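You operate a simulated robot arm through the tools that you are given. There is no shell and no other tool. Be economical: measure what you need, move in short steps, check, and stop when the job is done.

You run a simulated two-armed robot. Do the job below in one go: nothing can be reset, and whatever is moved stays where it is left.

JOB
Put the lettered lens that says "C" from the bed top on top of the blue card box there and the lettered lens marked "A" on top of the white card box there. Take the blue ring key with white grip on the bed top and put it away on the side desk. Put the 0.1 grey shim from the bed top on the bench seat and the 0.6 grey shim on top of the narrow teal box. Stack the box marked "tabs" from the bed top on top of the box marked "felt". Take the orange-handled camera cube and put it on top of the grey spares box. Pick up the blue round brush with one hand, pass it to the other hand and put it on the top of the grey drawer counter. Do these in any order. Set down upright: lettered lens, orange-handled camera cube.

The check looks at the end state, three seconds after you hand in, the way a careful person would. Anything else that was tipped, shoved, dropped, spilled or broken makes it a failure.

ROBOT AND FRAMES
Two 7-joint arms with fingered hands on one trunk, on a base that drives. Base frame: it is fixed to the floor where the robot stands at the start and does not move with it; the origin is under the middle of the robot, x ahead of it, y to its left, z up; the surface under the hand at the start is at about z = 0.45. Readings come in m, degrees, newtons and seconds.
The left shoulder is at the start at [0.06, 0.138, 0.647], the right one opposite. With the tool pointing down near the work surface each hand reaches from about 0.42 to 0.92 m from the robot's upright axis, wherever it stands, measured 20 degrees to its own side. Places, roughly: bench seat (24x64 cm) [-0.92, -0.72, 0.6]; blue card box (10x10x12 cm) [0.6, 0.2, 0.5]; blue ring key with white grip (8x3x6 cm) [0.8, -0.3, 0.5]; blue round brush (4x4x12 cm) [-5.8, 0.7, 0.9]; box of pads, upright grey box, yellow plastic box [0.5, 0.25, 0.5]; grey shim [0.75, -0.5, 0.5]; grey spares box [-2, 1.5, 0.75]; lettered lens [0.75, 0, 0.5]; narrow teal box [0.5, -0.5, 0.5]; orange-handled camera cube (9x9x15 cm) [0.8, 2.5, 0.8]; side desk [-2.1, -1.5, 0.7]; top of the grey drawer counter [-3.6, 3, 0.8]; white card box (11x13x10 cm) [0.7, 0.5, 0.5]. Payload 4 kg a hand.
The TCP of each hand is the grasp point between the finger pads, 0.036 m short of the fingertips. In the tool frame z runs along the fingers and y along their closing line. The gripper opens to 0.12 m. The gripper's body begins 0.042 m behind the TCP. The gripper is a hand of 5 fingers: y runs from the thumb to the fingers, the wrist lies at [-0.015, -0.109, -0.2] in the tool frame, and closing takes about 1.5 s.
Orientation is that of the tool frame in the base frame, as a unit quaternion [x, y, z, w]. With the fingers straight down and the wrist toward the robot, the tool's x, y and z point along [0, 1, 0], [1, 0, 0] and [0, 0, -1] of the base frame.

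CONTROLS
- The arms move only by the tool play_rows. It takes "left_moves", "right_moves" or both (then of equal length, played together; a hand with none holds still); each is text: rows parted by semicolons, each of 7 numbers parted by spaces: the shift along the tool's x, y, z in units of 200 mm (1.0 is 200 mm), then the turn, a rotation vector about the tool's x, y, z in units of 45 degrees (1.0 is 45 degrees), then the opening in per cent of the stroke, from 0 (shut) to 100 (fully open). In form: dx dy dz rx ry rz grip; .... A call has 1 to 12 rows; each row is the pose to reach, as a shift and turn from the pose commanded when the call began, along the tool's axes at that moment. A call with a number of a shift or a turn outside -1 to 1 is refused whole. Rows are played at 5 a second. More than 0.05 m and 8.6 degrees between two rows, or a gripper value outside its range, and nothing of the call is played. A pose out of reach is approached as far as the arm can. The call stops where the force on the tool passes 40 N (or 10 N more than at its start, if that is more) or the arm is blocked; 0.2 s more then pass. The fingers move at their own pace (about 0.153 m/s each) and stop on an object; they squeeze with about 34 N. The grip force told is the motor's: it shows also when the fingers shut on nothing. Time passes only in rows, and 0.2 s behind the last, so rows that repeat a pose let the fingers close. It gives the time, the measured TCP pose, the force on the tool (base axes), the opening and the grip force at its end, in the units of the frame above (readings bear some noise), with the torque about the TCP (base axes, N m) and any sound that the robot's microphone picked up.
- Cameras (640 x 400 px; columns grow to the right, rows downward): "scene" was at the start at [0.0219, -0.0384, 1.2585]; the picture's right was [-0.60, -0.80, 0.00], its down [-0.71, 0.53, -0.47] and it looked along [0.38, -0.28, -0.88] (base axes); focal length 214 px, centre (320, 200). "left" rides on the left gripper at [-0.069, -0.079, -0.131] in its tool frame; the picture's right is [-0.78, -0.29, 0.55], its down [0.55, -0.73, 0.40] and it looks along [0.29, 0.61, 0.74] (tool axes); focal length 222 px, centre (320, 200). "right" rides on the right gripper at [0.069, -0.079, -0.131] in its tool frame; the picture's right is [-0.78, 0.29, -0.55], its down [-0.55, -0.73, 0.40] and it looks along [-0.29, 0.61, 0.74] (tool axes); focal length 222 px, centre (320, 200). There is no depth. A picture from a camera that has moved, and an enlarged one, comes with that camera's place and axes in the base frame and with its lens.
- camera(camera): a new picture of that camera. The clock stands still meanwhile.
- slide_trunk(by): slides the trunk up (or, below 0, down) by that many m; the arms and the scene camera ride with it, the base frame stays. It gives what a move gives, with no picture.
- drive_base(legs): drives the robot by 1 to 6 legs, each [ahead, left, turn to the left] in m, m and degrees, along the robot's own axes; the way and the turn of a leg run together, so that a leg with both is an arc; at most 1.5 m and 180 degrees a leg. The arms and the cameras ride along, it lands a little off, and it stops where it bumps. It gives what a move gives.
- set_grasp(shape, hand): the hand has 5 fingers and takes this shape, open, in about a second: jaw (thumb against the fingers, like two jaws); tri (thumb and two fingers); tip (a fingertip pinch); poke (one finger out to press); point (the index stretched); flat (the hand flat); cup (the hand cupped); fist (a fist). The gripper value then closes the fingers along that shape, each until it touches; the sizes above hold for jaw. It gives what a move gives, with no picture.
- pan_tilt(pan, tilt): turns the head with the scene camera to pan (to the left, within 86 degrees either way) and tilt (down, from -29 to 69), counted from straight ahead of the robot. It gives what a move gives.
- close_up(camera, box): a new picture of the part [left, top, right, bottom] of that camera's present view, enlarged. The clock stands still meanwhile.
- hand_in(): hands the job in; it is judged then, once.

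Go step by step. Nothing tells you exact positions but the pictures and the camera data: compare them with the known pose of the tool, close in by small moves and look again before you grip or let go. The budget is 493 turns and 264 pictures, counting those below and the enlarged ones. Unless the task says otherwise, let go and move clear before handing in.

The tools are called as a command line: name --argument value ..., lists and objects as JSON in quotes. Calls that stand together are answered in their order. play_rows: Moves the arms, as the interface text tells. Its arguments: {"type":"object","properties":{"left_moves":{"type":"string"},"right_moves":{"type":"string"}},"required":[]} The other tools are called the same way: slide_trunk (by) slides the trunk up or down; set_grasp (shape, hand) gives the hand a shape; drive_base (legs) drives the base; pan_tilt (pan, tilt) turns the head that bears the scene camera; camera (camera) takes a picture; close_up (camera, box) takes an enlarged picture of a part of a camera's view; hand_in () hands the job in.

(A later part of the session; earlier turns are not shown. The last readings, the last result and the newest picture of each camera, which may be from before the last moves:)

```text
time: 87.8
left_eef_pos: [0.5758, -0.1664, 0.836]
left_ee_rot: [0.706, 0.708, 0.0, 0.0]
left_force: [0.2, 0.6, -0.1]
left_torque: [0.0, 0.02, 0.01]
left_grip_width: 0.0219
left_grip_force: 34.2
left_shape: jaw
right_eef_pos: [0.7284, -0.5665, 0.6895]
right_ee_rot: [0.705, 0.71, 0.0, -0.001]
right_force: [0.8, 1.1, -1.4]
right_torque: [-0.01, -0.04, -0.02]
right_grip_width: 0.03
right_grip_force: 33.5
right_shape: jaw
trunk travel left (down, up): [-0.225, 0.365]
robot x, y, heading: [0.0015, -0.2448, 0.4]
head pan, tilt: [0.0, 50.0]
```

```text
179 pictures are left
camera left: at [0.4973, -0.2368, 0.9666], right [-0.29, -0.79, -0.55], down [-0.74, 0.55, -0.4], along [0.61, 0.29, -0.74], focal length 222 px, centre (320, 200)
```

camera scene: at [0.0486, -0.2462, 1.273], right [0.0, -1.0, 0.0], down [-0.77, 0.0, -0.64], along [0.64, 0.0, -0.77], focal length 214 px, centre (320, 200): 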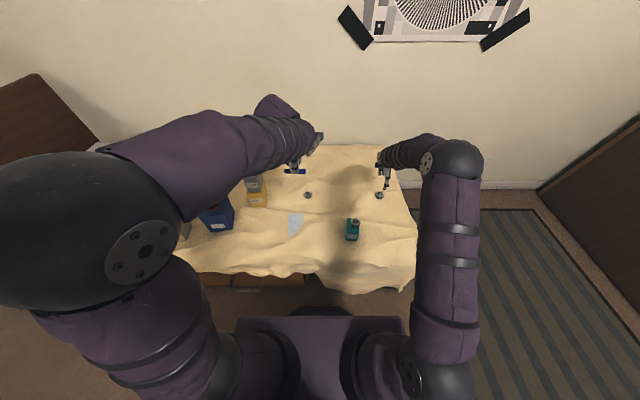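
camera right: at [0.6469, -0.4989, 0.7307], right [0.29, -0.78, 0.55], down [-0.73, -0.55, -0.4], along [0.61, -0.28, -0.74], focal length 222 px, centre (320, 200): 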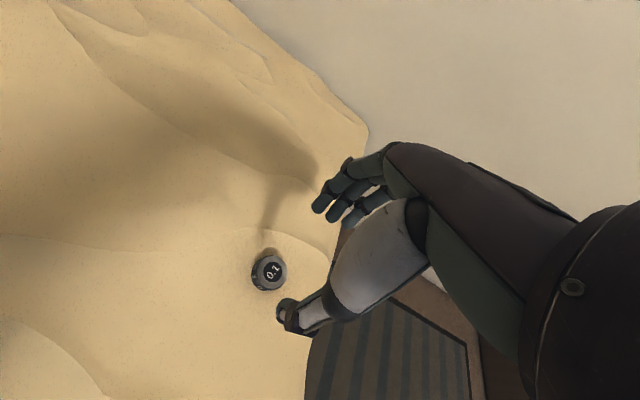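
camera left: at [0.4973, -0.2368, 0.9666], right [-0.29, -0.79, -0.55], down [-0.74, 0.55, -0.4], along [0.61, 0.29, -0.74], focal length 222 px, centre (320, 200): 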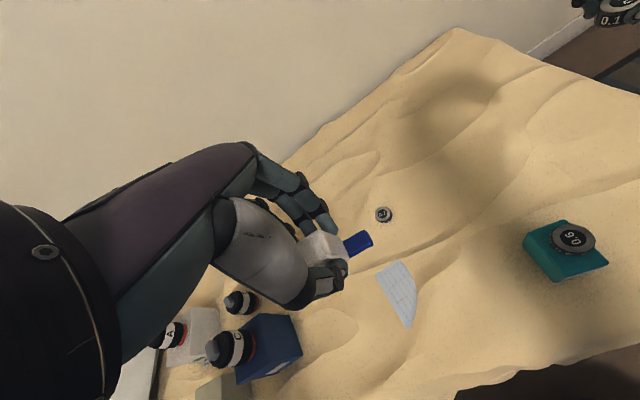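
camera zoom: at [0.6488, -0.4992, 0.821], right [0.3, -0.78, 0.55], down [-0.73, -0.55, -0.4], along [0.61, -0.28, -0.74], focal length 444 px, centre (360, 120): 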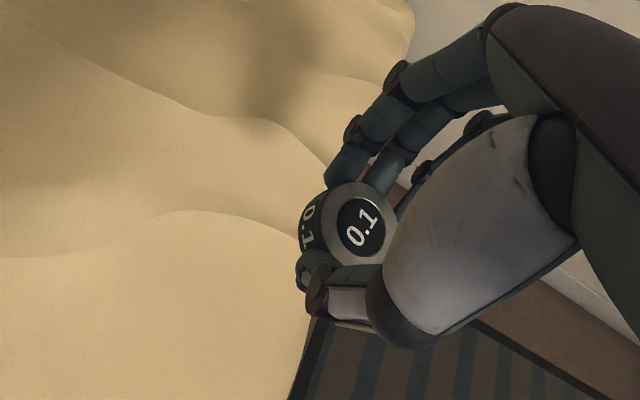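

Both items are held. I'll tuck the right hand in and look around for the route to the bench seat and desk.

play_rows --right_moves "0.07 -0.12 -0.12 0 0 0 15; 0.14 -0.24 -0.24 0 0 0 15; 0.21 -0.36 -0.36 0 0 0 15; 0.28 -0.48 -0.48 0 0 0 15; 0.35 -0.6 -0.6 0 0 0 15; 0.42 -0.72 -0.72 0 0 0 15; 0.5 -0.85 -0.8 0 0 0 15" --left_moves "0 -0.07 0 0 0 0 5; 0 -0.14 0 0 0 0 5; 0 -0.21 0 0 0 0 5; 0 -0.28 0 0 0 0 5; 0 -0.35 0 0 0 0 5; 0 -0.42 0 0 0 0 5; 0 -0.42 0 0 0 0 5"

pan_tilt --pan -80 --tilt 35

camera --camera "scene"

pan_tilt --pan 80 --tilt 25

camera --camera "scene"

```text
time: 89.5
left_eef_pos: [0.4911, -0.1676, 0.8367]
left_ee_rot: [0.706, 0.709, 0.0, 0.0]
left_force: [-0.2, 0.3, -1.2]
left_torque: [-0.01, 0.0, 0.0]
left_grip_width: 0.022
left_grip_force: 34.0
left_shape: jaw
right_eef_pos: [0.5578, -0.4706, 0.8499]
right_ee_rot: [0.706, 0.708, 0.0, 0.0]
right_force: [-0.3, -0.7, 0.3]
right_torque: [0.02, 0.03, 0.01]
right_grip_width: 0.0299
right_grip_force: 33.6
right_shape: jaw
trunk travel left (down, up): [-0.225, 0.365]
robot x, y, heading: [0.0007, -0.245, 0.2]
head pan, tilt: [0.0, 50.0]
```

```text
time: 91.0
left_eef_pos: [0.4924, -0.1678, 0.8361]
left_ee_rot: [0.705, 0.709, 0.0, 0.0]
left_force: [-0.9, -0.8, -0.4]
left_torque: [-0.02, -0.04, 0.03]
left_grip_width: 0.0221
left_grip_force: 33.8
left_shape: jaw
right_eef_pos: [0.5582, -0.4713, 0.8488]
right_ee_rot: [0.705, 0.709, 0.0, 0.0]
right_force: [-0.1, -0.4, -1.4]
right_torque: [0.06, -0.02, 0.0]
right_grip_width: 0.0302
right_grip_force: 33.5
right_shape: jaw
trunk travel left (down, up): [-0.225, 0.365]
robot x, y, heading: [0.002, -0.244, 0.6]
head pan, tilt: [-80.0, 35.0]
```

```text
178 pictures are left
camera scene: at [-0.0128, -0.3332, 1.2947], right [-0.98, -0.18, 0.0], down [-0.1, 0.56, -0.82], along [0.15, -0.81, -0.57], focal length 214 px, centre (320, 200)
```

scene: 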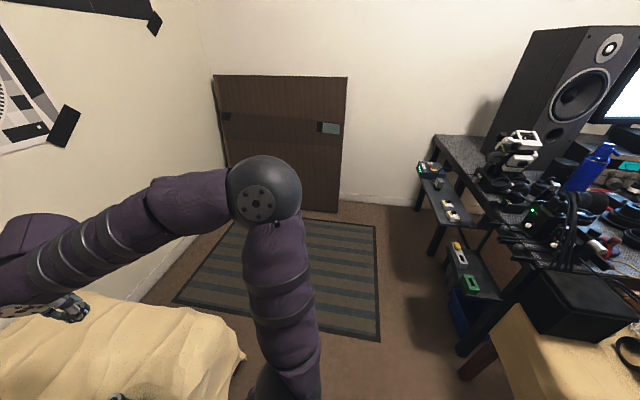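

```text
time: 93.4
left_eef_pos: [0.4918, -0.1673, 0.8361]
left_ee_rot: [0.705, 0.709, 0.0, 0.0]
left_force: [0.1, -0.2, -0.9]
left_torque: [-0.01, 0.03, 0.0]
left_grip_width: 0.0219
left_grip_force: 34.2
left_shape: jaw
right_eef_pos: [0.5589, -0.47, 0.8493]
right_ee_rot: [0.705, 0.709, 0.0, 0.0]
right_force: [1.5, -0.1, -0.3]
right_torque: [-0.03, -0.01, -0.01]
right_grip_width: 0.03
right_grip_force: 33.8
right_shape: jaw
trunk travel left (down, up): [-0.225, 0.365]
robot x, y, heading: [0.0019, -0.248, 0.2]
head pan, tilt: [80.0, 25.0]
```

```text
177 pictures are left
camera scene: at [-0.0129, -0.1558, 1.3105], right [0.99, -0.17, 0.0], down [-0.07, -0.42, -0.91], along [0.15, 0.89, -0.42], focal length 214 px, centre (320, 200)
```

scene: 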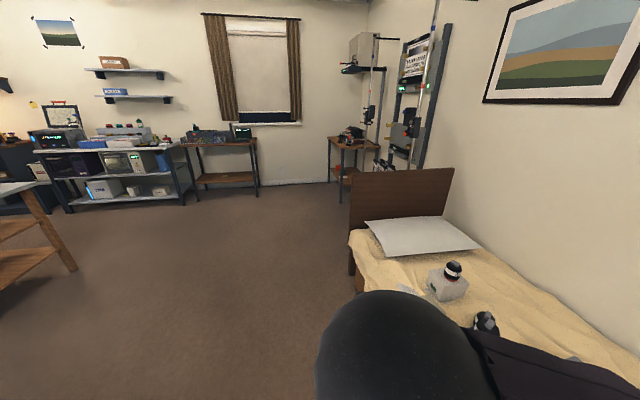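

I see the room: the bench seat with tan cover and the cluttered desk are behind-right. I'll turn right in place and look.

drive_base --legs '[[-0.15, 0, 0], [0, 0, -120]]'

pan_tilt --pan -20 --tilt 40

camera --camera "scene"

pan_tilt --pan -70 --tilt 30

camera --camera "scene"

```text
time: 99.7
left_eef_pos: [-0.3091, -0.7172, 0.8345]
left_ee_rot: [0.971, -0.24, 0.0, 0.0]
left_force: [0.6, -1.1, -1.1]
left_torque: [0.01, -0.01, -0.02]
left_grip_width: 0.0217
left_grip_force: 33.9
left_shape: jaw
right_eef_pos: [-0.6089, -0.6332, 0.8502]
right_ee_rot: [0.971, -0.241, -0.001, 0.001]
right_force: [-0.2, 0.2, -0.7]
right_torque: [0.02, 0.02, 0.0]
right_grip_width: 0.0295
right_grip_force: 34.4
right_shape: jaw
trunk travel left (down, up): [-0.225, 0.365]
robot x, y, heading: [-0.1485, -0.2439, -118.1]
head pan, tilt: [80.0, 25.0]
```

```text
time: 101.5
left_eef_pos: [-0.3095, -0.717, 0.8359]
left_ee_rot: [0.971, -0.239, 0.0, 0.001]
left_force: [0.1, 0.3, -0.9]
left_torque: [-0.02, 0.02, 0.02]
left_grip_width: 0.0216
left_grip_force: 34.1
left_shape: jaw
right_eef_pos: [-0.61, -0.6345, 0.8494]
right_ee_rot: [0.971, -0.24, 0.0, 0.0]
right_force: [0.1, -0.6, -1.1]
right_torque: [-0.01, 0.06, -0.02]
right_grip_width: 0.0295
right_grip_force: 33.6
right_shape: jaw
trunk travel left (down, up): [-0.225, 0.365]
robot x, y, heading: [-0.1507, -0.2491, -118.0]
head pan, tilt: [-20.0, 40.0]
```

```text
176 pictures are left
camera scene: at [-0.1985, -0.2777, 1.2871], right [-0.67, 0.74, 0.0], down [0.48, 0.43, -0.77], along [-0.57, -0.51, -0.64], focal length 214 px, centre (320, 200)
```

scene: 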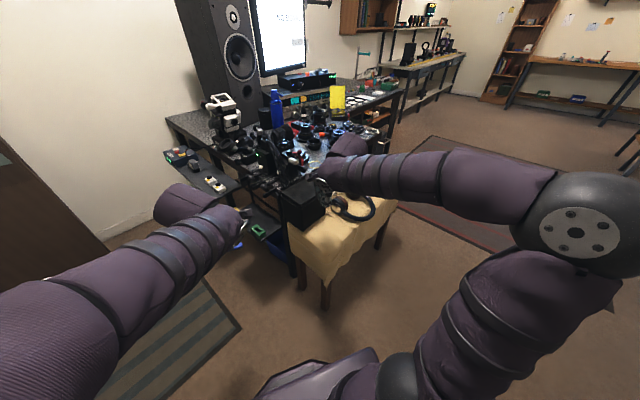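

```text
time: 102.7
left_eef_pos: [-0.311, -0.7171, 0.8357]
left_ee_rot: [0.971, -0.241, 0.0, -0.001]
left_force: [0.5, 0.9, -1.4]
left_torque: [0.0, -0.05, 0.0]
left_grip_width: 0.0217
left_grip_force: 33.9
left_shape: jaw
right_eef_pos: [-0.6095, -0.6343, 0.8494]
right_ee_rot: [0.971, -0.241, 0.0, -0.001]
right_force: [-0.4, -0.4, -1.0]
right_torque: [-0.01, -0.01, 0.0]
right_grip_width: 0.0296
right_grip_force: 34.3
right_shape: jaw
trunk travel left (down, up): [-0.225, 0.365]
robot x, y, heading: [-0.1493, -0.2474, -117.9]
head pan, tilt: [-70.0, 30.0]
```

```text
175 pictures are left
camera scene: at [-0.2251, -0.2084, 1.3025], right [0.14, 0.99, 0.0], down [0.5, -0.07, -0.87], along [-0.86, 0.12, -0.5], focal length 214 px, centre (320, 200)
```

scene: 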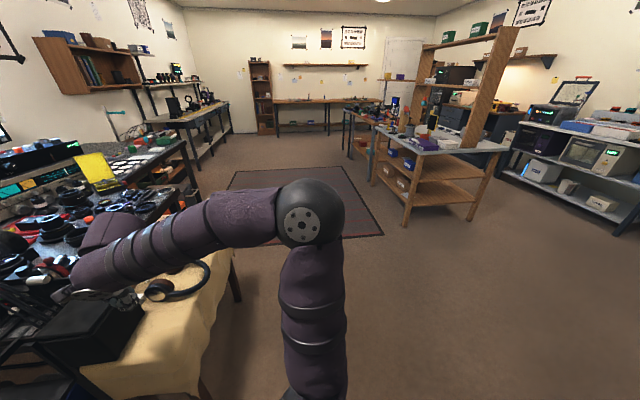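

The bench seat holds a black box and headphones; free cloth lies between and around them. I'll raise the trunk and move to stand in front of it facing −y.

slide_trunk --by 0.15

drive_base --legs '[[0, -0.64, 0], [0, 0, 28]]'

pan_tilt --pan 0 --tilt 55

camera --camera "scene"

camera --camera "right"

```text
time: 104.4
left_eef_pos: [-0.3113, -0.7169, 0.9851]
left_ee_rot: [0.971, -0.24, 0.0, 0.0]
left_force: [0.6, 0.1, -0.5]
left_torque: [0.0, 0.06, -0.03]
left_grip_width: 0.0217
left_grip_force: 34.1
left_shape: jaw
right_eef_pos: [-0.6097, -0.633, 0.9985]
right_ee_rot: [0.971, -0.24, -0.001, 0.0]
right_force: [0.4, -0.4, -0.9]
right_torque: [0.02, 0.0, 0.02]
right_grip_width: 0.0296
right_grip_force: 34.1
right_shape: jaw
trunk travel left (down, up): [-0.375, 0.215]
robot x, y, heading: [-0.1494, -0.2423, -117.8]
head pan, tilt: [-70.0, 30.0]
```

```text
time: 109.4
left_eef_pos: [-0.6392, -0.4403, 0.9852]
left_ee_rot: [1.0, 0.004, 0.0, 0.0]
left_force: [-0.2, -0.7, -0.4]
left_torque: [-0.03, -0.02, -0.02]
left_grip_width: 0.0217
left_grip_force: 33.7
left_shape: jaw
right_eef_pos: [-0.9407, -0.5092, 0.9988]
right_ee_rot: [1.0, 0.003, 0.0, 0.0]
right_force: [-0.3, 0.0, -0.4]
right_torque: [0.02, 0.01, -0.02]
right_grip_width: 0.0296
right_grip_force: 33.7
right_shape: jaw
trunk travel left (down, up): [-0.375, 0.215]
robot x, y, heading: [-0.717, 0.047, -89.5]
head pan, tilt: [-70.0, 30.0]
```

```text
time: 110.8
left_eef_pos: [-0.6386, -0.4427, 0.9861]
left_ee_rot: [1.0, 0.004, 0.0, 0.0]
left_force: [0.3, -0.4, -0.4]
left_torque: [-0.01, -0.01, 0.02]
left_grip_width: 0.0216
left_grip_force: 34.3
left_shape: jaw
right_eef_pos: [-0.9422, -0.5101, 0.9993]
right_ee_rot: [1.0, 0.004, 0.0, -0.001]
right_force: [-0.6, -1.4, -0.6]
right_torque: [0.03, -0.03, 0.02]
right_grip_width: 0.0295
right_grip_force: 33.7
right_shape: jaw
trunk travel left (down, up): [-0.375, 0.215]
robot x, y, heading: [-0.7166, 0.0499, -89.8]
head pan, tilt: [0.0, 55.0]
```

```text
174 pictures are left
camera scene: at [-0.7187, 0.0067, 1.4165], right [-1.0, -0.01, 0.0], down [-0.01, 0.82, -0.57], along [0.0, -0.57, -0.82], focal length 214 px, centre (320, 200)
```

scene: 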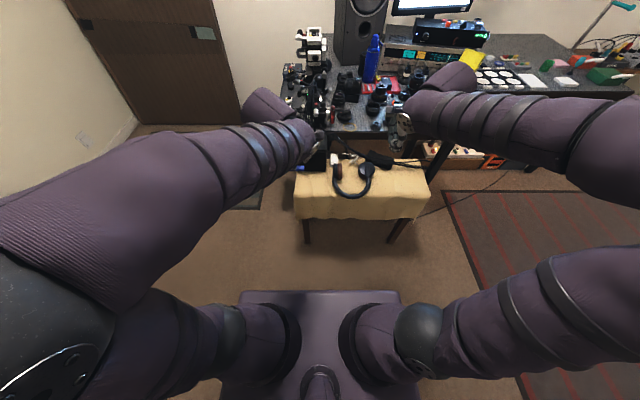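

```text
173 pictures are left
camera right: at [-0.8731, -0.4304, 1.1296], right [-0.78, -0.3, 0.55], down [-0.55, 0.73, -0.4], along [-0.28, -0.61, -0.74], focal length 222 px, centre (320, 200)
```

right: 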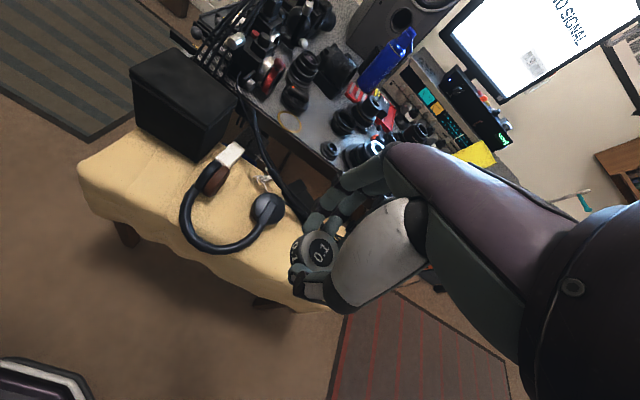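

The right-hand end of the bench (near x ≈ −1.1) looks free. I'll zoom to choose the spot.

close_up --camera "scene" --box '[280, 140, 440, 240]'

```text
4.00 times, centred on (360, 190) of scene
camera zoom: at [-0.7187, 0.0067, 1.4165], right [-1.0, -0.01, 0.0], down [-0.01, 0.82, -0.57], along [0.0, -0.57, -0.82], focal length 858 px, centre (160, 240)
```

zoom: 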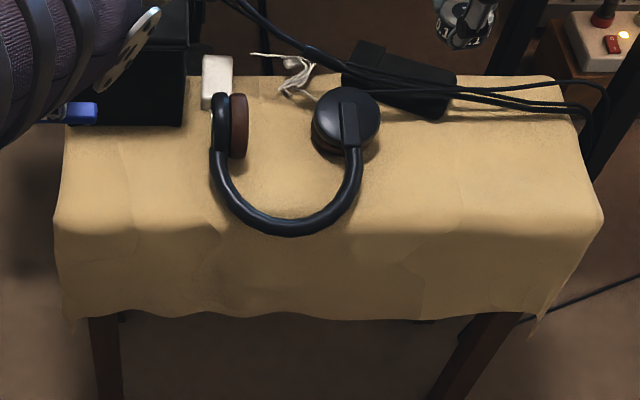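

The target is about (−1.10, −0.66). I'll bring the shim above it.

play_rows --right_moves "-0.12 0.11 0.1 0 0 0 15; -0.24 0.22 0.2 0 0 0 15; -0.36 0.33 0.3 0 0 0 15; -0.48 0.44 0.45 0 0 0 15; -0.6 0.55 0.6 0 0 0 15; -0.7 0.65 0.75 0 0 0 15; -0.77 0.72 0.9 0 0 0 15; -0.77 0.72 1 0 0 0 15"

camera --camera "right"

close_up --camera "scene" --box '[280, 120, 480, 240]'

```text
time: 112.6
left_eef_pos: [-0.6387, -0.4414, 0.9857]
left_ee_rot: [1.0, 0.003, 0.0, -0.001]
left_force: [0.2, 0.5, -0.5]
left_torque: [0.01, -0.02, -0.02]
left_grip_width: 0.0215
left_grip_force: 33.9
left_shape: jaw
right_eef_pos: [-1.0951, -0.6538, 0.7975]
right_ee_rot: [1.0, 0.003, 0.0, 0.0]
right_force: [-0.7, -0.5, -0.5]
right_torque: [0.01, -0.01, -0.04]
right_grip_width: 0.0294
right_grip_force: 34.2
right_shape: jaw
trunk travel left (down, up): [-0.375, 0.215]
robot x, y, heading: [-0.7184, 0.0501, -89.8]
head pan, tilt: [0.0, 55.0]
```

```text
171 pictures are left
camera right: at [-1.0272, -0.5753, 0.9289], right [-0.78, -0.3, 0.55], down [-0.55, 0.73, -0.4], along [-0.28, -0.61, -0.74], focal length 222 px, centre (320, 200)
```

right: 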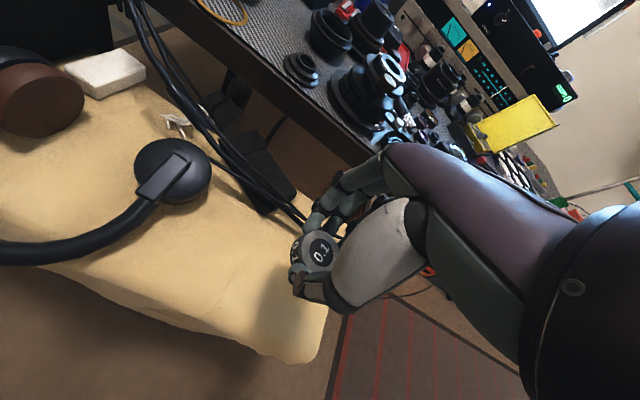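

```text
3.20 times, centred on (380, 180) of scene
camera zoom: at [-0.7187, 0.0065, 1.4165], right [-1.0, -0.01, 0.0], down [-0.01, 0.82, -0.57], along [0.0, -0.57, -0.82], focal length 686 px, centre (128, 264)
```

zoom: 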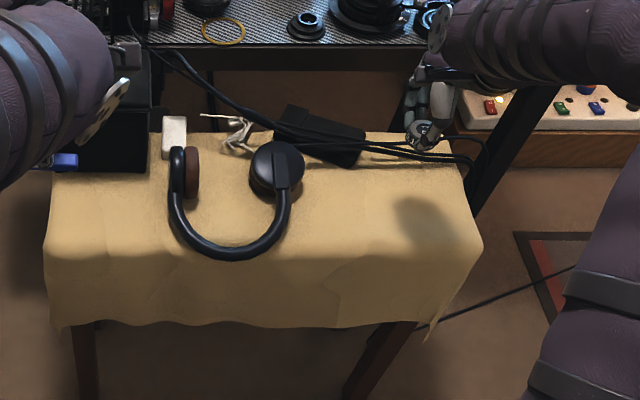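

play_rows --right_moves "0 0 0.2 0 0 0 15; 0 0 0.4 0 0 0 15; 0 0 0.55 0 0 0 15; 0 0 0.62 0 0 0 15; 0 0 0.62 0 0 0 15"

camera --camera "right"

close_up --camera "scene" --box '[340, 140, 440, 215]'

```text
time: 113.8
left_eef_pos: [-0.639, -0.4418, 0.9862]
left_ee_rot: [1.0, 0.004, 0.0, 0.0]
left_force: [0.8, -0.9, -0.2]
left_torque: [0.0, 0.02, 0.02]
left_grip_width: 0.0217
left_grip_force: 33.6
left_shape: jaw
right_eef_pos: [-1.0943, -0.656, 0.677]
right_ee_rot: [1.0, 0.003, 0.0, 0.0]
right_force: [-0.7, -0.1, -0.4]
right_torque: [0.0, 0.0, 0.0]
right_grip_width: 0.0294
right_grip_force: 33.6
right_shape: jaw
trunk travel left (down, up): [-0.375, 0.215]
robot x, y, heading: [-0.7183, 0.0463, -89.6]
head pan, tilt: [0.0, 55.0]
```

```text
169 pictures are left
camera right: at [-1.0259, -0.5769, 0.8064], right [-0.78, -0.3, 0.55], down [-0.55, 0.73, -0.4], along [-0.28, -0.61, -0.74], focal length 222 px, centre (320, 200)
```

right: 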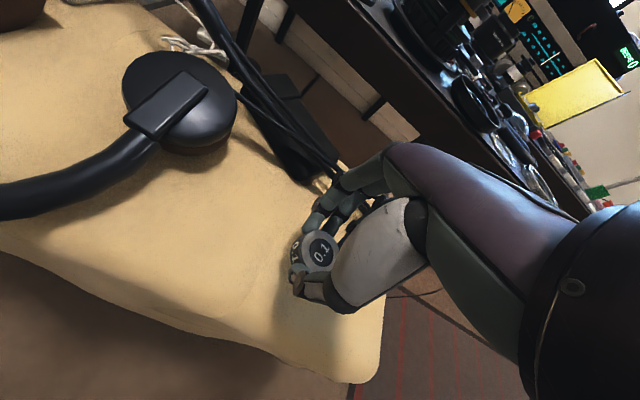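

```text
5.33 times, centred on (390, 178) of scene
camera zoom: at [-0.7187, 0.0067, 1.4165], right [-1.0, -0.01, 0.0], down [-0.01, 0.82, -0.57], along [0.0, -0.57, -0.82], focal length 1144 px, centre (-53, 320)
```

zoom: 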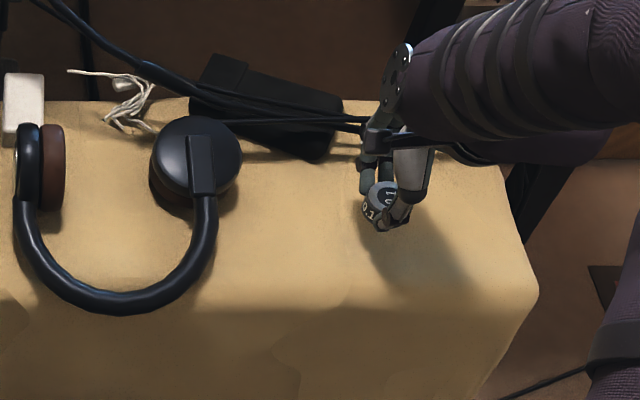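

play_rows --right_moves "0 0 0.04 0 0 0 15; 0 0 0.08 0 0 0 15; 0 0 0.12 0 0 0 15; 0 0 0.12 0 0 0 15"

play_rows --right_moves "0 0 0.012 0 0 0 15; 0 0 0.024 0 0 0 15; 0 0 0.036 0 0 0 15; 0 0 0.036 0 0 0 15"

close_up --camera "right" --box '[220, 180, 400, 340]'

```text
time: 114.8
left_eef_pos: [-0.6377, -0.441, 0.9852]
left_ee_rot: [1.0, 0.003, 0.0, 0.0]
left_force: [0.2, 0.8, 0.4]
left_torque: [-0.02, -0.01, 0.01]
left_grip_width: 0.0218
left_grip_force: 33.3
left_shape: jaw
right_eef_pos: [-1.0949, -0.6551, 0.651]
right_ee_rot: [1.0, 0.004, 0.0, 0.0]
right_force: [0.0, 0.4, -1.0]
right_torque: [0.0, -0.02, 0.02]
right_grip_width: 0.0294
right_grip_force: 34.6
right_shape: jaw
trunk travel left (down, up): [-0.375, 0.215]
robot x, y, heading: [-0.7183, 0.0464, -89.6]
head pan, tilt: [0.0, 55.0]
```

```text
time: 115.8
left_eef_pos: [-0.638, -0.4404, 0.9851]
left_ee_rot: [1.0, 0.004, 0.0, 0.001]
left_force: [0.0, -0.5, -0.7]
left_torque: [0.02, 0.0, -0.02]
left_grip_width: 0.0213
left_grip_force: 33.7
left_shape: jaw
right_eef_pos: [-1.0935, -0.6548, 0.6432]
right_ee_rot: [1.0, 0.004, 0.0, 0.0]
right_force: [-1.1, -0.2, -0.6]
right_torque: [0.0, 0.01, 0.0]
right_grip_width: 0.0292
right_grip_force: 34.2
right_shape: jaw
trunk travel left (down, up): [-0.375, 0.215]
robot x, y, heading: [-0.7179, 0.0484, -89.5]
head pan, tilt: [0.0, 55.0]
```

```text
2.50 times, centred on (310, 260) of right
camera zoom: at [-1.0258, -0.5755, 0.7739], right [-0.78, -0.3, 0.55], down [-0.55, 0.73, -0.4], along [-0.28, -0.61, -0.74], focal length 555 px, centre (345, 50)
```

zoom: 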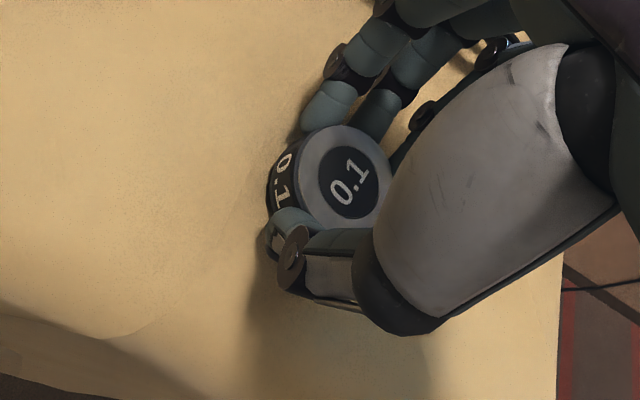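

play_rows --right_moves "0 0 0.012 0 0 0 15; 0 0 0.024 0 0 0 15; 0 0 0.036 0 0 0 15; 0 0 0.036 0 0 0 15"

```text
time: 116.8
left_eef_pos: [-0.6391, -0.439, 0.9861]
left_ee_rot: [1.0, 0.004, 0.0, 0.0]
left_force: [0.1, -0.5, -0.3]
left_torque: [-0.03, -0.02, 0.02]
left_grip_width: 0.0218
left_grip_force: 34.4
left_shape: jaw
right_eef_pos: [-1.0947, -0.6548, 0.6386]
right_ee_rot: [1.0, 0.004, -0.002, 0.002]
right_force: [-0.2, 0.1, 13.6]
right_torque: [-0.06, 0.06, 0.0]
right_grip_width: 0.0299
right_grip_force: 34.0
right_shape: jaw
trunk travel left (down, up): [-0.375, 0.215]
robot x, y, heading: [-0.7187, 0.0491, -89.6]
head pan, tilt: [0.0, 55.0]
```

Contact. I'll ease off slightly, release, lift and check.

play_rows --right_moves "0 0 -0.008 0 0 0 15; 0 0 -0.008 0 0 0 30; 0 0 -0.008 0 0 0 45; 0 0 -0.008 0 0 0 55; 0 0 -0.008 0 0 0 55"

play_rows --right_moves "0 0 -0.1 0 0 0 55; 0 0 -0.3 0 0 0 55; 0 0 -0.5 0 0 0 55; 0 0 -0.75 0 0 0 55; 0 0 -1 0 0 0 55"

close_up --camera "scene" --box '[340, 140, 440, 215]'

camera --camera "right"

```text
time: 118.0
left_eef_pos: [-0.6383, -0.4407, 0.9857]
left_ee_rot: [1.0, 0.004, 0.001, 0.001]
left_force: [-0.9, -0.7, -1.2]
left_torque: [-0.01, -0.01, 0.01]
left_grip_width: 0.0214
left_grip_force: 33.5
left_shape: jaw
right_eef_pos: [-1.0935, -0.6538, 0.6373]
right_ee_rot: [1.0, 0.004, 0.0, -0.001]
right_force: [0.0, 0.1, 0.1]
right_torque: [0.02, 0.0, 0.0]
right_grip_width: 0.0655
right_grip_force: 0.2
right_shape: jaw
trunk travel left (down, up): [-0.375, 0.215]
robot x, y, heading: [-0.7175, 0.0462, -89.9]
head pan, tilt: [0.0, 55.0]
```

```text
time: 119.2
left_eef_pos: [-0.6384, -0.4418, 0.9876]
left_ee_rot: [1.0, 0.003, 0.0, 0.0]
left_force: [-0.1, 0.6, -1.6]
left_torque: [0.0, 0.02, 0.01]
left_grip_width: 0.0216
left_grip_force: 33.5
left_shape: jaw
right_eef_pos: [-1.094, -0.6538, 0.8388]
right_ee_rot: [1.0, 0.003, 0.0, -0.001]
right_force: [0.3, -1.5, -0.8]
right_torque: [0.01, 0.03, 0.0]
right_grip_width: 0.0659
right_grip_force: 0.0
right_shape: jaw
trunk travel left (down, up): [-0.375, 0.215]
robot x, y, heading: [-0.7203, 0.0498, -89.5]
head pan, tilt: [0.0, 55.0]
```

```text
5.33 times, centred on (390, 178) of scene
camera zoom: at [-0.7185, 0.0072, 1.4164], right [-1.0, -0.01, 0.0], down [-0.01, 0.82, -0.57], along [0.0, -0.57, -0.82], focal length 1144 px, centre (-53, 320)
```

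zoom: 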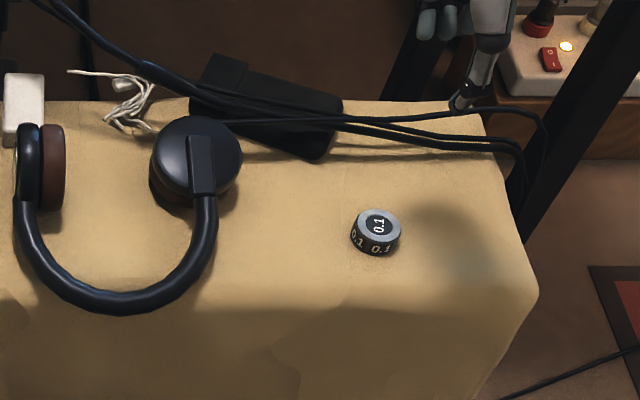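

```text
165 pictures are left
camera right: at [-1.0259, -0.576, 0.9692], right [-0.78, -0.3, 0.55], down [-0.55, 0.73, -0.4], along [-0.28, -0.61, -0.74], focal length 222 px, centre (320, 200)
```

right: 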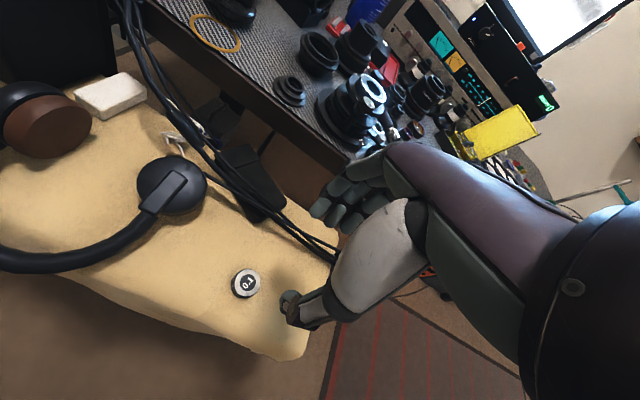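

The shim is on the bench seat. I'll raise the right hand and look toward the side desk (−2.1, −1.5).

play_rows --right_moves "0.1 -0.2 -0.1 0 0 0 55; 0.2 -0.4 -0.2 0 0 0 55; 0.3 -0.6 -0.3 0 0 0 55; 0.4 -0.75 -0.4 0 0 0 55; 0.5 -0.8 -0.6 0 0 0 55; 0.5 -0.8 -0.8 0 0 0 55"

pan_tilt --pan -42 --tilt 30

camera --camera "scene"

close_up --camera "scene" --box '[140, 80, 380, 230]'

```text
time: 120.6
left_eef_pos: [-0.6381, -0.4399, 0.9859]
left_ee_rot: [1.0, 0.003, 0.0, -0.001]
left_force: [0.1, -0.2, -0.4]
left_torque: [0.01, -0.01, -0.01]
left_grip_width: 0.0216
left_grip_force: 33.9
left_shape: jaw
right_eef_pos: [-0.9928, -0.4912, 0.9981]
right_ee_rot: [1.0, 0.004, 0.0, 0.0]
right_force: [-0.3, 0.4, -0.2]
right_torque: [-0.02, -0.01, 0.0]
right_grip_width: 0.0657
right_grip_force: 0.1
right_shape: jaw
trunk travel left (down, up): [-0.375, 0.215]
robot x, y, heading: [-0.7202, 0.0465, -89.7]
head pan, tilt: [0.0, 55.0]
```

```text
time: 121.7
left_eef_pos: [-0.6392, -0.4415, 0.9862]
left_ee_rot: [1.0, 0.003, 0.0, 0.001]
left_force: [-0.2, 0.2, -0.6]
left_torque: [0.01, -0.01, -0.01]
left_grip_width: 0.0218
left_grip_force: 33.9
left_shape: jaw
right_eef_pos: [-0.9929, -0.4914, 0.9974]
right_ee_rot: [1.0, 0.003, 0.0, 0.0]
right_force: [0.4, -0.3, 0.3]
right_torque: [0.01, 0.01, 0.01]
right_grip_width: 0.0658
right_grip_force: 0.1
right_shape: jaw
trunk travel left (down, up): [-0.375, 0.215]
robot x, y, heading: [-0.7163, 0.049, -89.7]
head pan, tilt: [-42.0, 30.0]
```

```text
164 pictures are left
camera scene: at [-0.7791, 0.0112, 1.4524], right [-0.75, 0.66, 0.0], down [0.33, 0.37, -0.87], along [-0.57, -0.65, -0.5], focal length 214 px, centre (320, 200)
```

scene: 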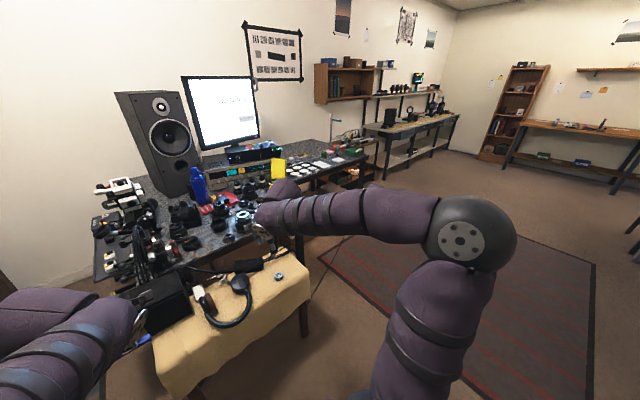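

```text
2.67 times, centred on (260, 155) of scene
camera zoom: at [-0.7791, 0.0112, 1.4524], right [-0.75, 0.66, 0.0], down [0.33, 0.37, -0.87], along [-0.57, -0.65, -0.5], focal length 572 px, centre (480, 320)
```

zoom: 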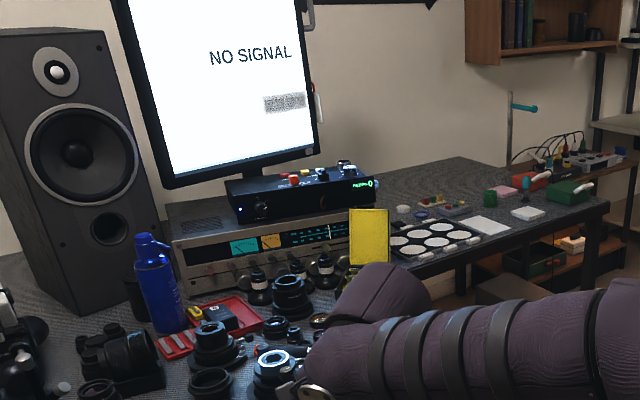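

The desk's far-right end has free patches. I'll strafe right along the room to face it.

drive_base --legs '[[0, -1.45, 0], [0.3, 0, 0]]'

pan_tilt --pan 0 --tilt 38

camera --camera "scene"

```text
time: 130.5
left_eef_pos: [-2.1227, -0.7217, 0.9862]
left_ee_rot: [1.0, -0.023, 0.0, -0.001]
left_force: [-0.3, 0.3, -0.7]
left_torque: [0.0, 0.01, 0.0]
left_grip_width: 0.0217
left_grip_force: 34.2
left_shape: jaw
right_eef_pos: [-2.478, -0.7548, 0.9977]
right_ee_rot: [1.0, -0.023, 0.001, -0.001]
right_force: [-0.7, -0.1, -0.1]
right_torque: [0.02, 0.01, 0.01]
right_grip_width: 0.0656
right_grip_force: 0.1
right_shape: jaw
trunk travel left (down, up): [-0.375, 0.215]
robot x, y, heading: [-2.1767, -0.2279, -92.5]
head pan, tilt: [-42.0, 30.0]
```

```text
time: 131.6
left_eef_pos: [-2.1219, -0.7223, 0.9851]
left_ee_rot: [1.0, -0.023, 0.001, 0.001]
left_force: [-0.1, -0.3, -0.5]
left_torque: [0.0, 0.03, 0.0]
left_grip_width: 0.0217
left_grip_force: 33.8
left_shape: jaw
right_eef_pos: [-2.4798, -0.7534, 0.9968]
right_ee_rot: [1.0, -0.023, 0.0, 0.0]
right_force: [-0.5, 0.3, 0.2]
right_torque: [0.01, 0.0, 0.0]
right_grip_width: 0.0657
right_grip_force: 0.0
right_shape: jaw
trunk travel left (down, up): [-0.375, 0.215]
robot x, y, heading: [-2.1752, -0.2308, -92.4]
head pan, tilt: [0.0, 38.0]
```

```text
162 pictures are left
camera scene: at [-2.1794, -0.2851, 1.4401], right [-1.0, 0.05, 0.0], down [0.03, 0.61, -0.79], along [-0.04, -0.79, -0.62], focal length 214 px, centre (320, 200)
```

scene: 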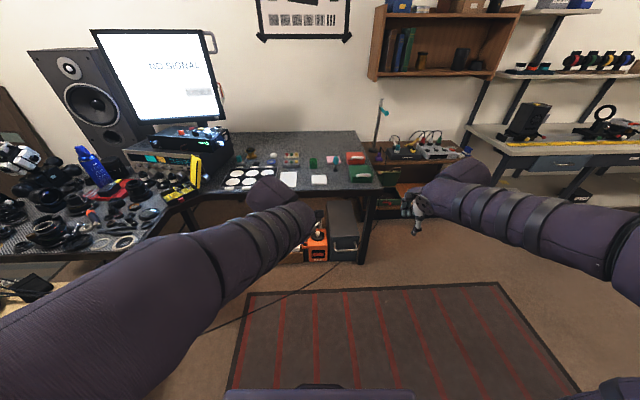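

close_up --camera "scene" --box '[220, 120, 400, 220]'

```text
3.56 times, centred on (310, 170) of scene
camera zoom: at [-2.1794, -0.2851, 1.4401], right [-1.0, 0.05, 0.0], down [0.03, 0.61, -0.79], along [-0.04, -0.79, -0.62], focal length 763 px, centre (356, 307)
```

zoom: 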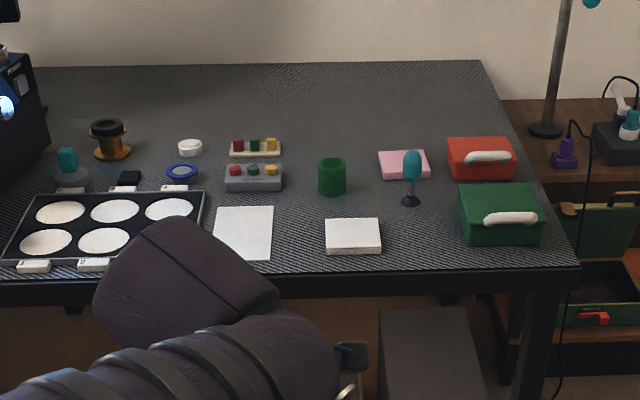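

A free spot lies between the white block and the green box, near (−2.36, −1.42). I'll drive so the left hand faces it.

drive_base --legs '[[0, -0.31, 0], [0.3, 0, 2.4], [0.18, 0, 0]]'

pan_tilt --pan 5 --tilt 50

camera --camera "scene"

camera --camera "left"

```text
time: 136.5
left_eef_pos: [-2.4073, -1.1939, 0.9872]
left_ee_rot: [1.0, 0.005, 0.0, 0.0]
left_force: [-0.4, -1.5, -0.1]
left_torque: [0.01, 0.0, 0.01]
left_grip_width: 0.0217
left_grip_force: 34.4
left_shape: jaw
right_eef_pos: [-2.7625, -1.2473, 0.9971]
right_ee_rot: [1.0, 0.005, 0.0, 0.0]
right_force: [0.1, -0.5, 0.2]
right_torque: [0.03, 0.02, 0.01]
right_grip_width: 0.0656
right_grip_force: 0.1
right_shape: jaw
trunk travel left (down, up): [-0.375, 0.215]
robot x, y, heading: [-2.4914, -0.7037, -89.4]
head pan, tilt: [0.0, 38.0]
```

```text
time: 137.2
left_eef_pos: [-2.4076, -1.1935, 0.9869]
left_ee_rot: [1.0, 0.004, -0.001, 0.0]
left_force: [0.0, 0.5, -0.8]
left_torque: [0.0, 0.02, -0.01]
left_grip_width: 0.0213
left_grip_force: 34.4
left_shape: jaw
right_eef_pos: [-2.7627, -1.2456, 0.9973]
right_ee_rot: [1.0, 0.005, 0.0, 0.0]
right_force: [-1.0, 0.7, -0.2]
right_torque: [0.01, 0.0, 0.01]
right_grip_width: 0.0655
right_grip_force: 0.1
right_shape: jaw
trunk travel left (down, up): [-0.375, 0.215]
robot x, y, heading: [-2.4883, -0.7099, -89.5]
head pan, tilt: [5.0, 50.0]
```

```text
160 pictures are left
camera scene: at [-2.4827, -0.7514, 1.423], right [-1.0, -0.1, 0.0], down [-0.07, 0.76, -0.64], along [0.06, -0.64, -0.77], focal length 214 px, centre (320, 200)
```

scene: 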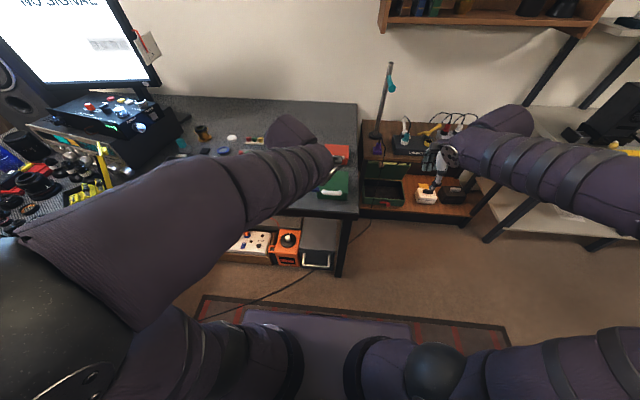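

```text
159 pictures are left
camera left: at [-2.4779, -1.1155, 1.117], right [-0.79, 0.28, -0.55], down [0.54, 0.74, -0.4], along [0.29, -0.61, -0.74], focal length 222 px, centre (320, 200)
```

left: 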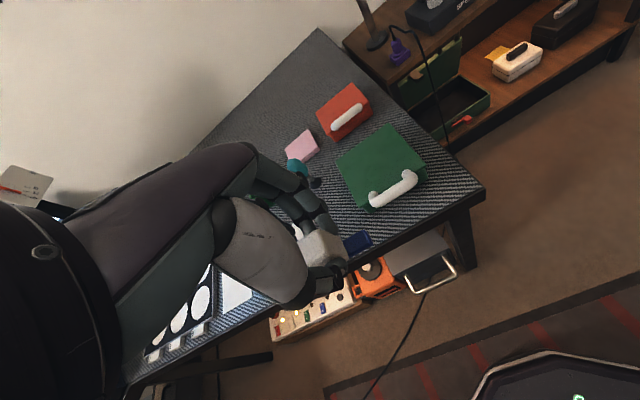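

The desk top is at about z = 0.745, and the free spot's centre is about (−2.345, −1.345). I'll bring the key above it.

play_rows --left_moves "0.06 0.13 0.08 0 0 0 5; 0.12 0.26 0.16 0 0 0 5; 0.18 0.39 0.26 0 0 0 5; 0.24 0.52 0.36 0 0 0 5; 0.3 0.65 0.46 0 0 0 5; 0.313 0.757 0.56 0 0 0 5; 0.313 0.757 0.62 0 0 0 5"

camera --camera "left"

close_up --camera "scene" --box '[200, 100, 380, 230]'

```text
time: 138.8
left_eef_pos: [-2.3441, -1.3457, 0.8619]
left_ee_rot: [1.0, 0.005, 0.0, 0.0]
left_force: [0.2, -0.7, -0.2]
left_torque: [0.0, 0.01, 0.02]
left_grip_width: 0.0216
left_grip_force: 33.9
left_shape: jaw
right_eef_pos: [-2.7631, -1.2457, 0.9974]
right_ee_rot: [1.0, 0.006, 0.0, 0.0]
right_force: [1.2, -0.1, 0.0]
right_torque: [-0.01, 0.04, 0.03]
right_grip_width: 0.0658
right_grip_force: 0.1
right_shape: jaw
trunk travel left (down, up): [-0.375, 0.215]
robot x, y, heading: [-2.4931, -0.7043, -89.4]
head pan, tilt: [5.0, 50.0]
```

```text
158 pictures are left
camera left: at [-2.4133, -1.2666, 0.9928], right [-0.79, 0.28, -0.55], down [0.54, 0.74, -0.4], along [0.29, -0.61, -0.74], focal length 222 px, centre (320, 200)
```

left: 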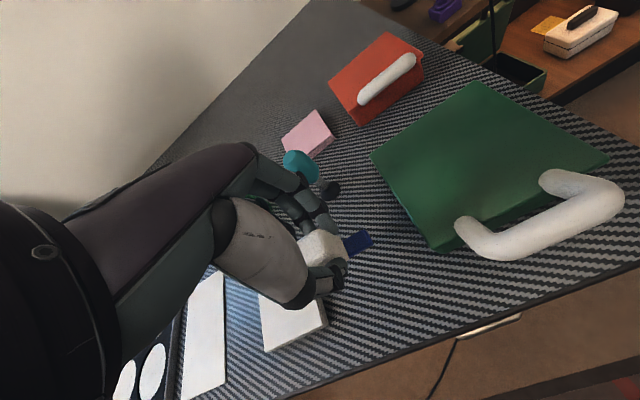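

```text
3.08 times, centred on (290, 165) of scene
camera zoom: at [-2.4828, -0.7515, 1.423], right [-1.0, -0.1, 0.0], down [-0.07, 0.76, -0.64], along [0.06, -0.64, -0.77], focal length 660 px, centre (412, 308)
```

zoom: 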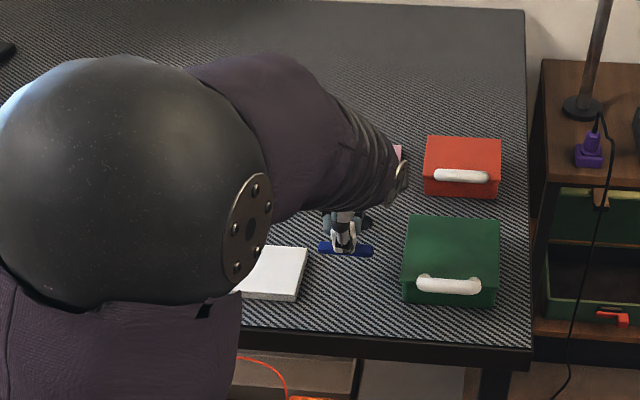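

play_rows --left_moves "0 0 0.12 0 0 0 5; 0 0 0.24 0 0 0 5; 0 0 0.29 0 0 0 5; 0 0 0.29 0 0 0 5"

play_rows --left_moves "0 0 0.012 0 0 0 5; 0 0 0.024 0 0 0 5; 0 0 0.036 0 0 0 5; 0 0 0.036 0 0 0 5"

close_up --camera "left" --box '[240, 160, 440, 340]'

```text
time: 139.8
left_eef_pos: [-2.3427, -1.3456, 0.805]
left_ee_rot: [1.0, 0.005, 0.0, 0.001]
left_force: [1.2, 0.8, 9.4]
left_torque: [-0.04, -0.03, 0.01]
left_grip_width: 0.0223
left_grip_force: 34.3
left_shape: jaw
right_eef_pos: [-2.7628, -1.2443, 0.9983]
right_ee_rot: [1.0, 0.005, 0.0, 0.0]
right_force: [-0.8, 0.1, 0.4]
right_torque: [-0.01, 0.02, -0.02]
right_grip_width: 0.0658
right_grip_force: 0.0
right_shape: jaw
trunk travel left (down, up): [-0.375, 0.215]
robot x, y, heading: [-2.4903, -0.7059, -89.4]
head pan, tilt: [5.0, 50.0]
```

```text
time: 140.7
left_eef_pos: [-2.3434, -1.3467, 0.8029]
left_ee_rot: [1.0, 0.005, -0.001, 0.008]
left_force: [1.6, 7.2, 20.9]
left_torque: [0.28, -0.02, -0.03]
left_grip_width: 0.0245
left_grip_force: 33.8
left_shape: jaw
right_eef_pos: [-2.7621, -1.2443, 0.997]
right_ee_rot: [1.0, 0.005, 0.0, 0.001]
right_force: [0.1, -0.3, -0.4]
right_torque: [0.0, 0.0, -0.02]
right_grip_width: 0.0659
right_grip_force: 0.1
right_shape: jaw
trunk travel left (down, up): [-0.375, 0.215]
robot x, y, heading: [-2.4896, -0.7072, -89.6]
head pan, tilt: [5.0, 50.0]
stopped in row 4 (left hand): the force on the tool passed its limit at 41 N (the readings are from after the stop); the commanded pose is now the measured one
```

```text
2.22 times, centred on (340, 250) of left
camera zoom: at [-2.4131, -1.2668, 0.9333], right [-0.79, 0.27, -0.55], down [0.54, 0.73, -0.41], along [0.29, -0.62, -0.73], focal length 494 px, centre (276, 89)
```

zoom: 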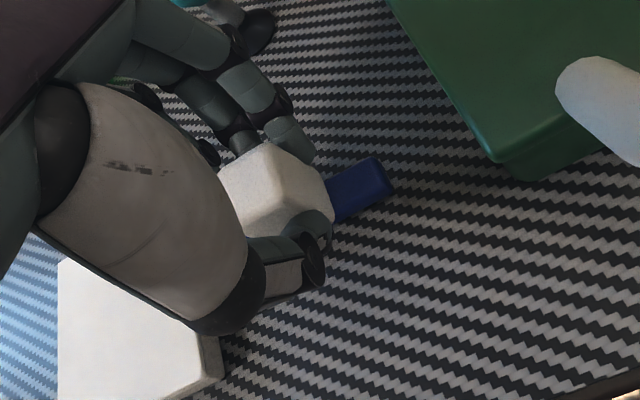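

It's on the desk (contact was a little higher than I'd guessed). I'll ease up and release.

play_rows --left_moves "0 0 -0.008 0 0 0 5; 0 0 -0.008 0 0 0 15; 0 0 -0.008 0 0 0 30; 0 0 -0.008 0 0 0 40; 0 0 -0.008 0 0 0 45"

play_rows --left_moves "0 0 -0.1 0 0 0 45; 0 0 -0.3 0 0 0 45; 0 0 -0.5 0 0 0 45; 0 0 -0.7 0 0 0 45; 0 -0.2 -0.8 0 0 0 60; 0 -0.4 -0.8 0 0 0 80"

close_up --camera "scene" --box '[220, 120, 400, 230]'

camera --camera "left"

```text
time: 141.9
left_eef_pos: [-2.3442, -1.3471, 0.8007]
left_ee_rot: [1.0, 0.004, -0.001, 0.004]
left_force: [-0.1, 0.2, -0.4]
left_torque: [-0.01, 0.01, 0.0]
left_grip_width: 0.0535
left_grip_force: 0.1
left_shape: jaw
right_eef_pos: [-2.7624, -1.2456, 0.9978]
right_ee_rot: [1.0, 0.006, 0.001, 0.0]
right_force: [-0.4, 0.6, 0.6]
right_torque: [-0.05, -0.01, 0.01]
right_grip_width: 0.0658
right_grip_force: 0.1
right_shape: jaw
trunk travel left (down, up): [-0.375, 0.215]
robot x, y, heading: [-2.4845, -0.7038, -89.6]
head pan, tilt: [5.0, 50.0]
```

```text
time: 143.3
left_eef_pos: [-2.344, -1.2656, 0.9612]
left_ee_rot: [1.0, 0.005, 0.0, 0.005]
left_force: [-0.1, 0.6, -0.7]
left_torque: [0.01, 0.03, 0.0]
left_grip_width: 0.0959
left_grip_force: 0.2
left_shape: jaw
right_eef_pos: [-2.763, -1.2458, 0.9967]
right_ee_rot: [1.0, 0.005, 0.0, 0.0]
right_force: [-0.1, -0.3, -0.3]
right_torque: [-0.01, -0.01, -0.01]
right_grip_width: 0.066
right_grip_force: 0.1
right_shape: jaw
trunk travel left (down, up): [-0.375, 0.215]
robot x, y, heading: [-2.4928, -0.7033, -89.7]
head pan, tilt: [5.0, 50.0]
```

```text
3.56 times, centred on (310, 175) of scene
camera zoom: at [-2.4827, -0.7507, 1.423], right [-1.0, -0.1, 0.0], down [-0.07, 0.76, -0.64], along [0.06, -0.64, -0.77], focal length 763 px, centre (356, 289)
```

zoom: 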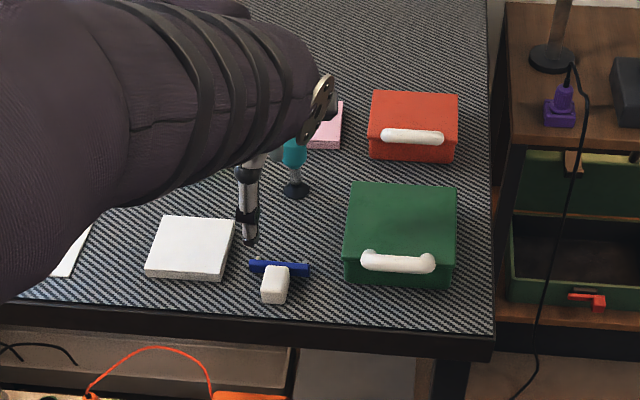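

```text
154 pictures are left
camera left: at [-2.4134, -1.1857, 1.0918], right [-0.79, 0.28, -0.55], down [0.54, 0.74, -0.41], along [0.29, -0.62, -0.73], focal length 222 px, centre (320, 200)
```

left: 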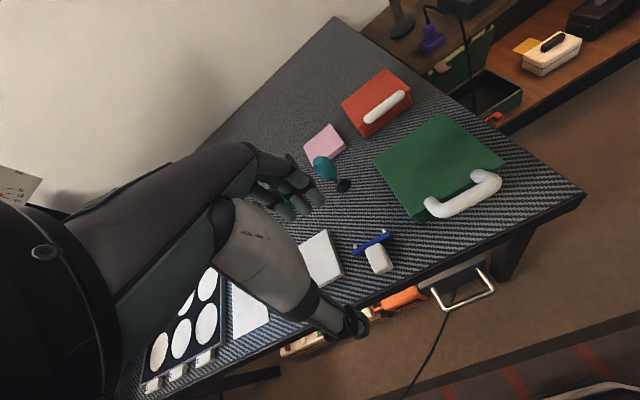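

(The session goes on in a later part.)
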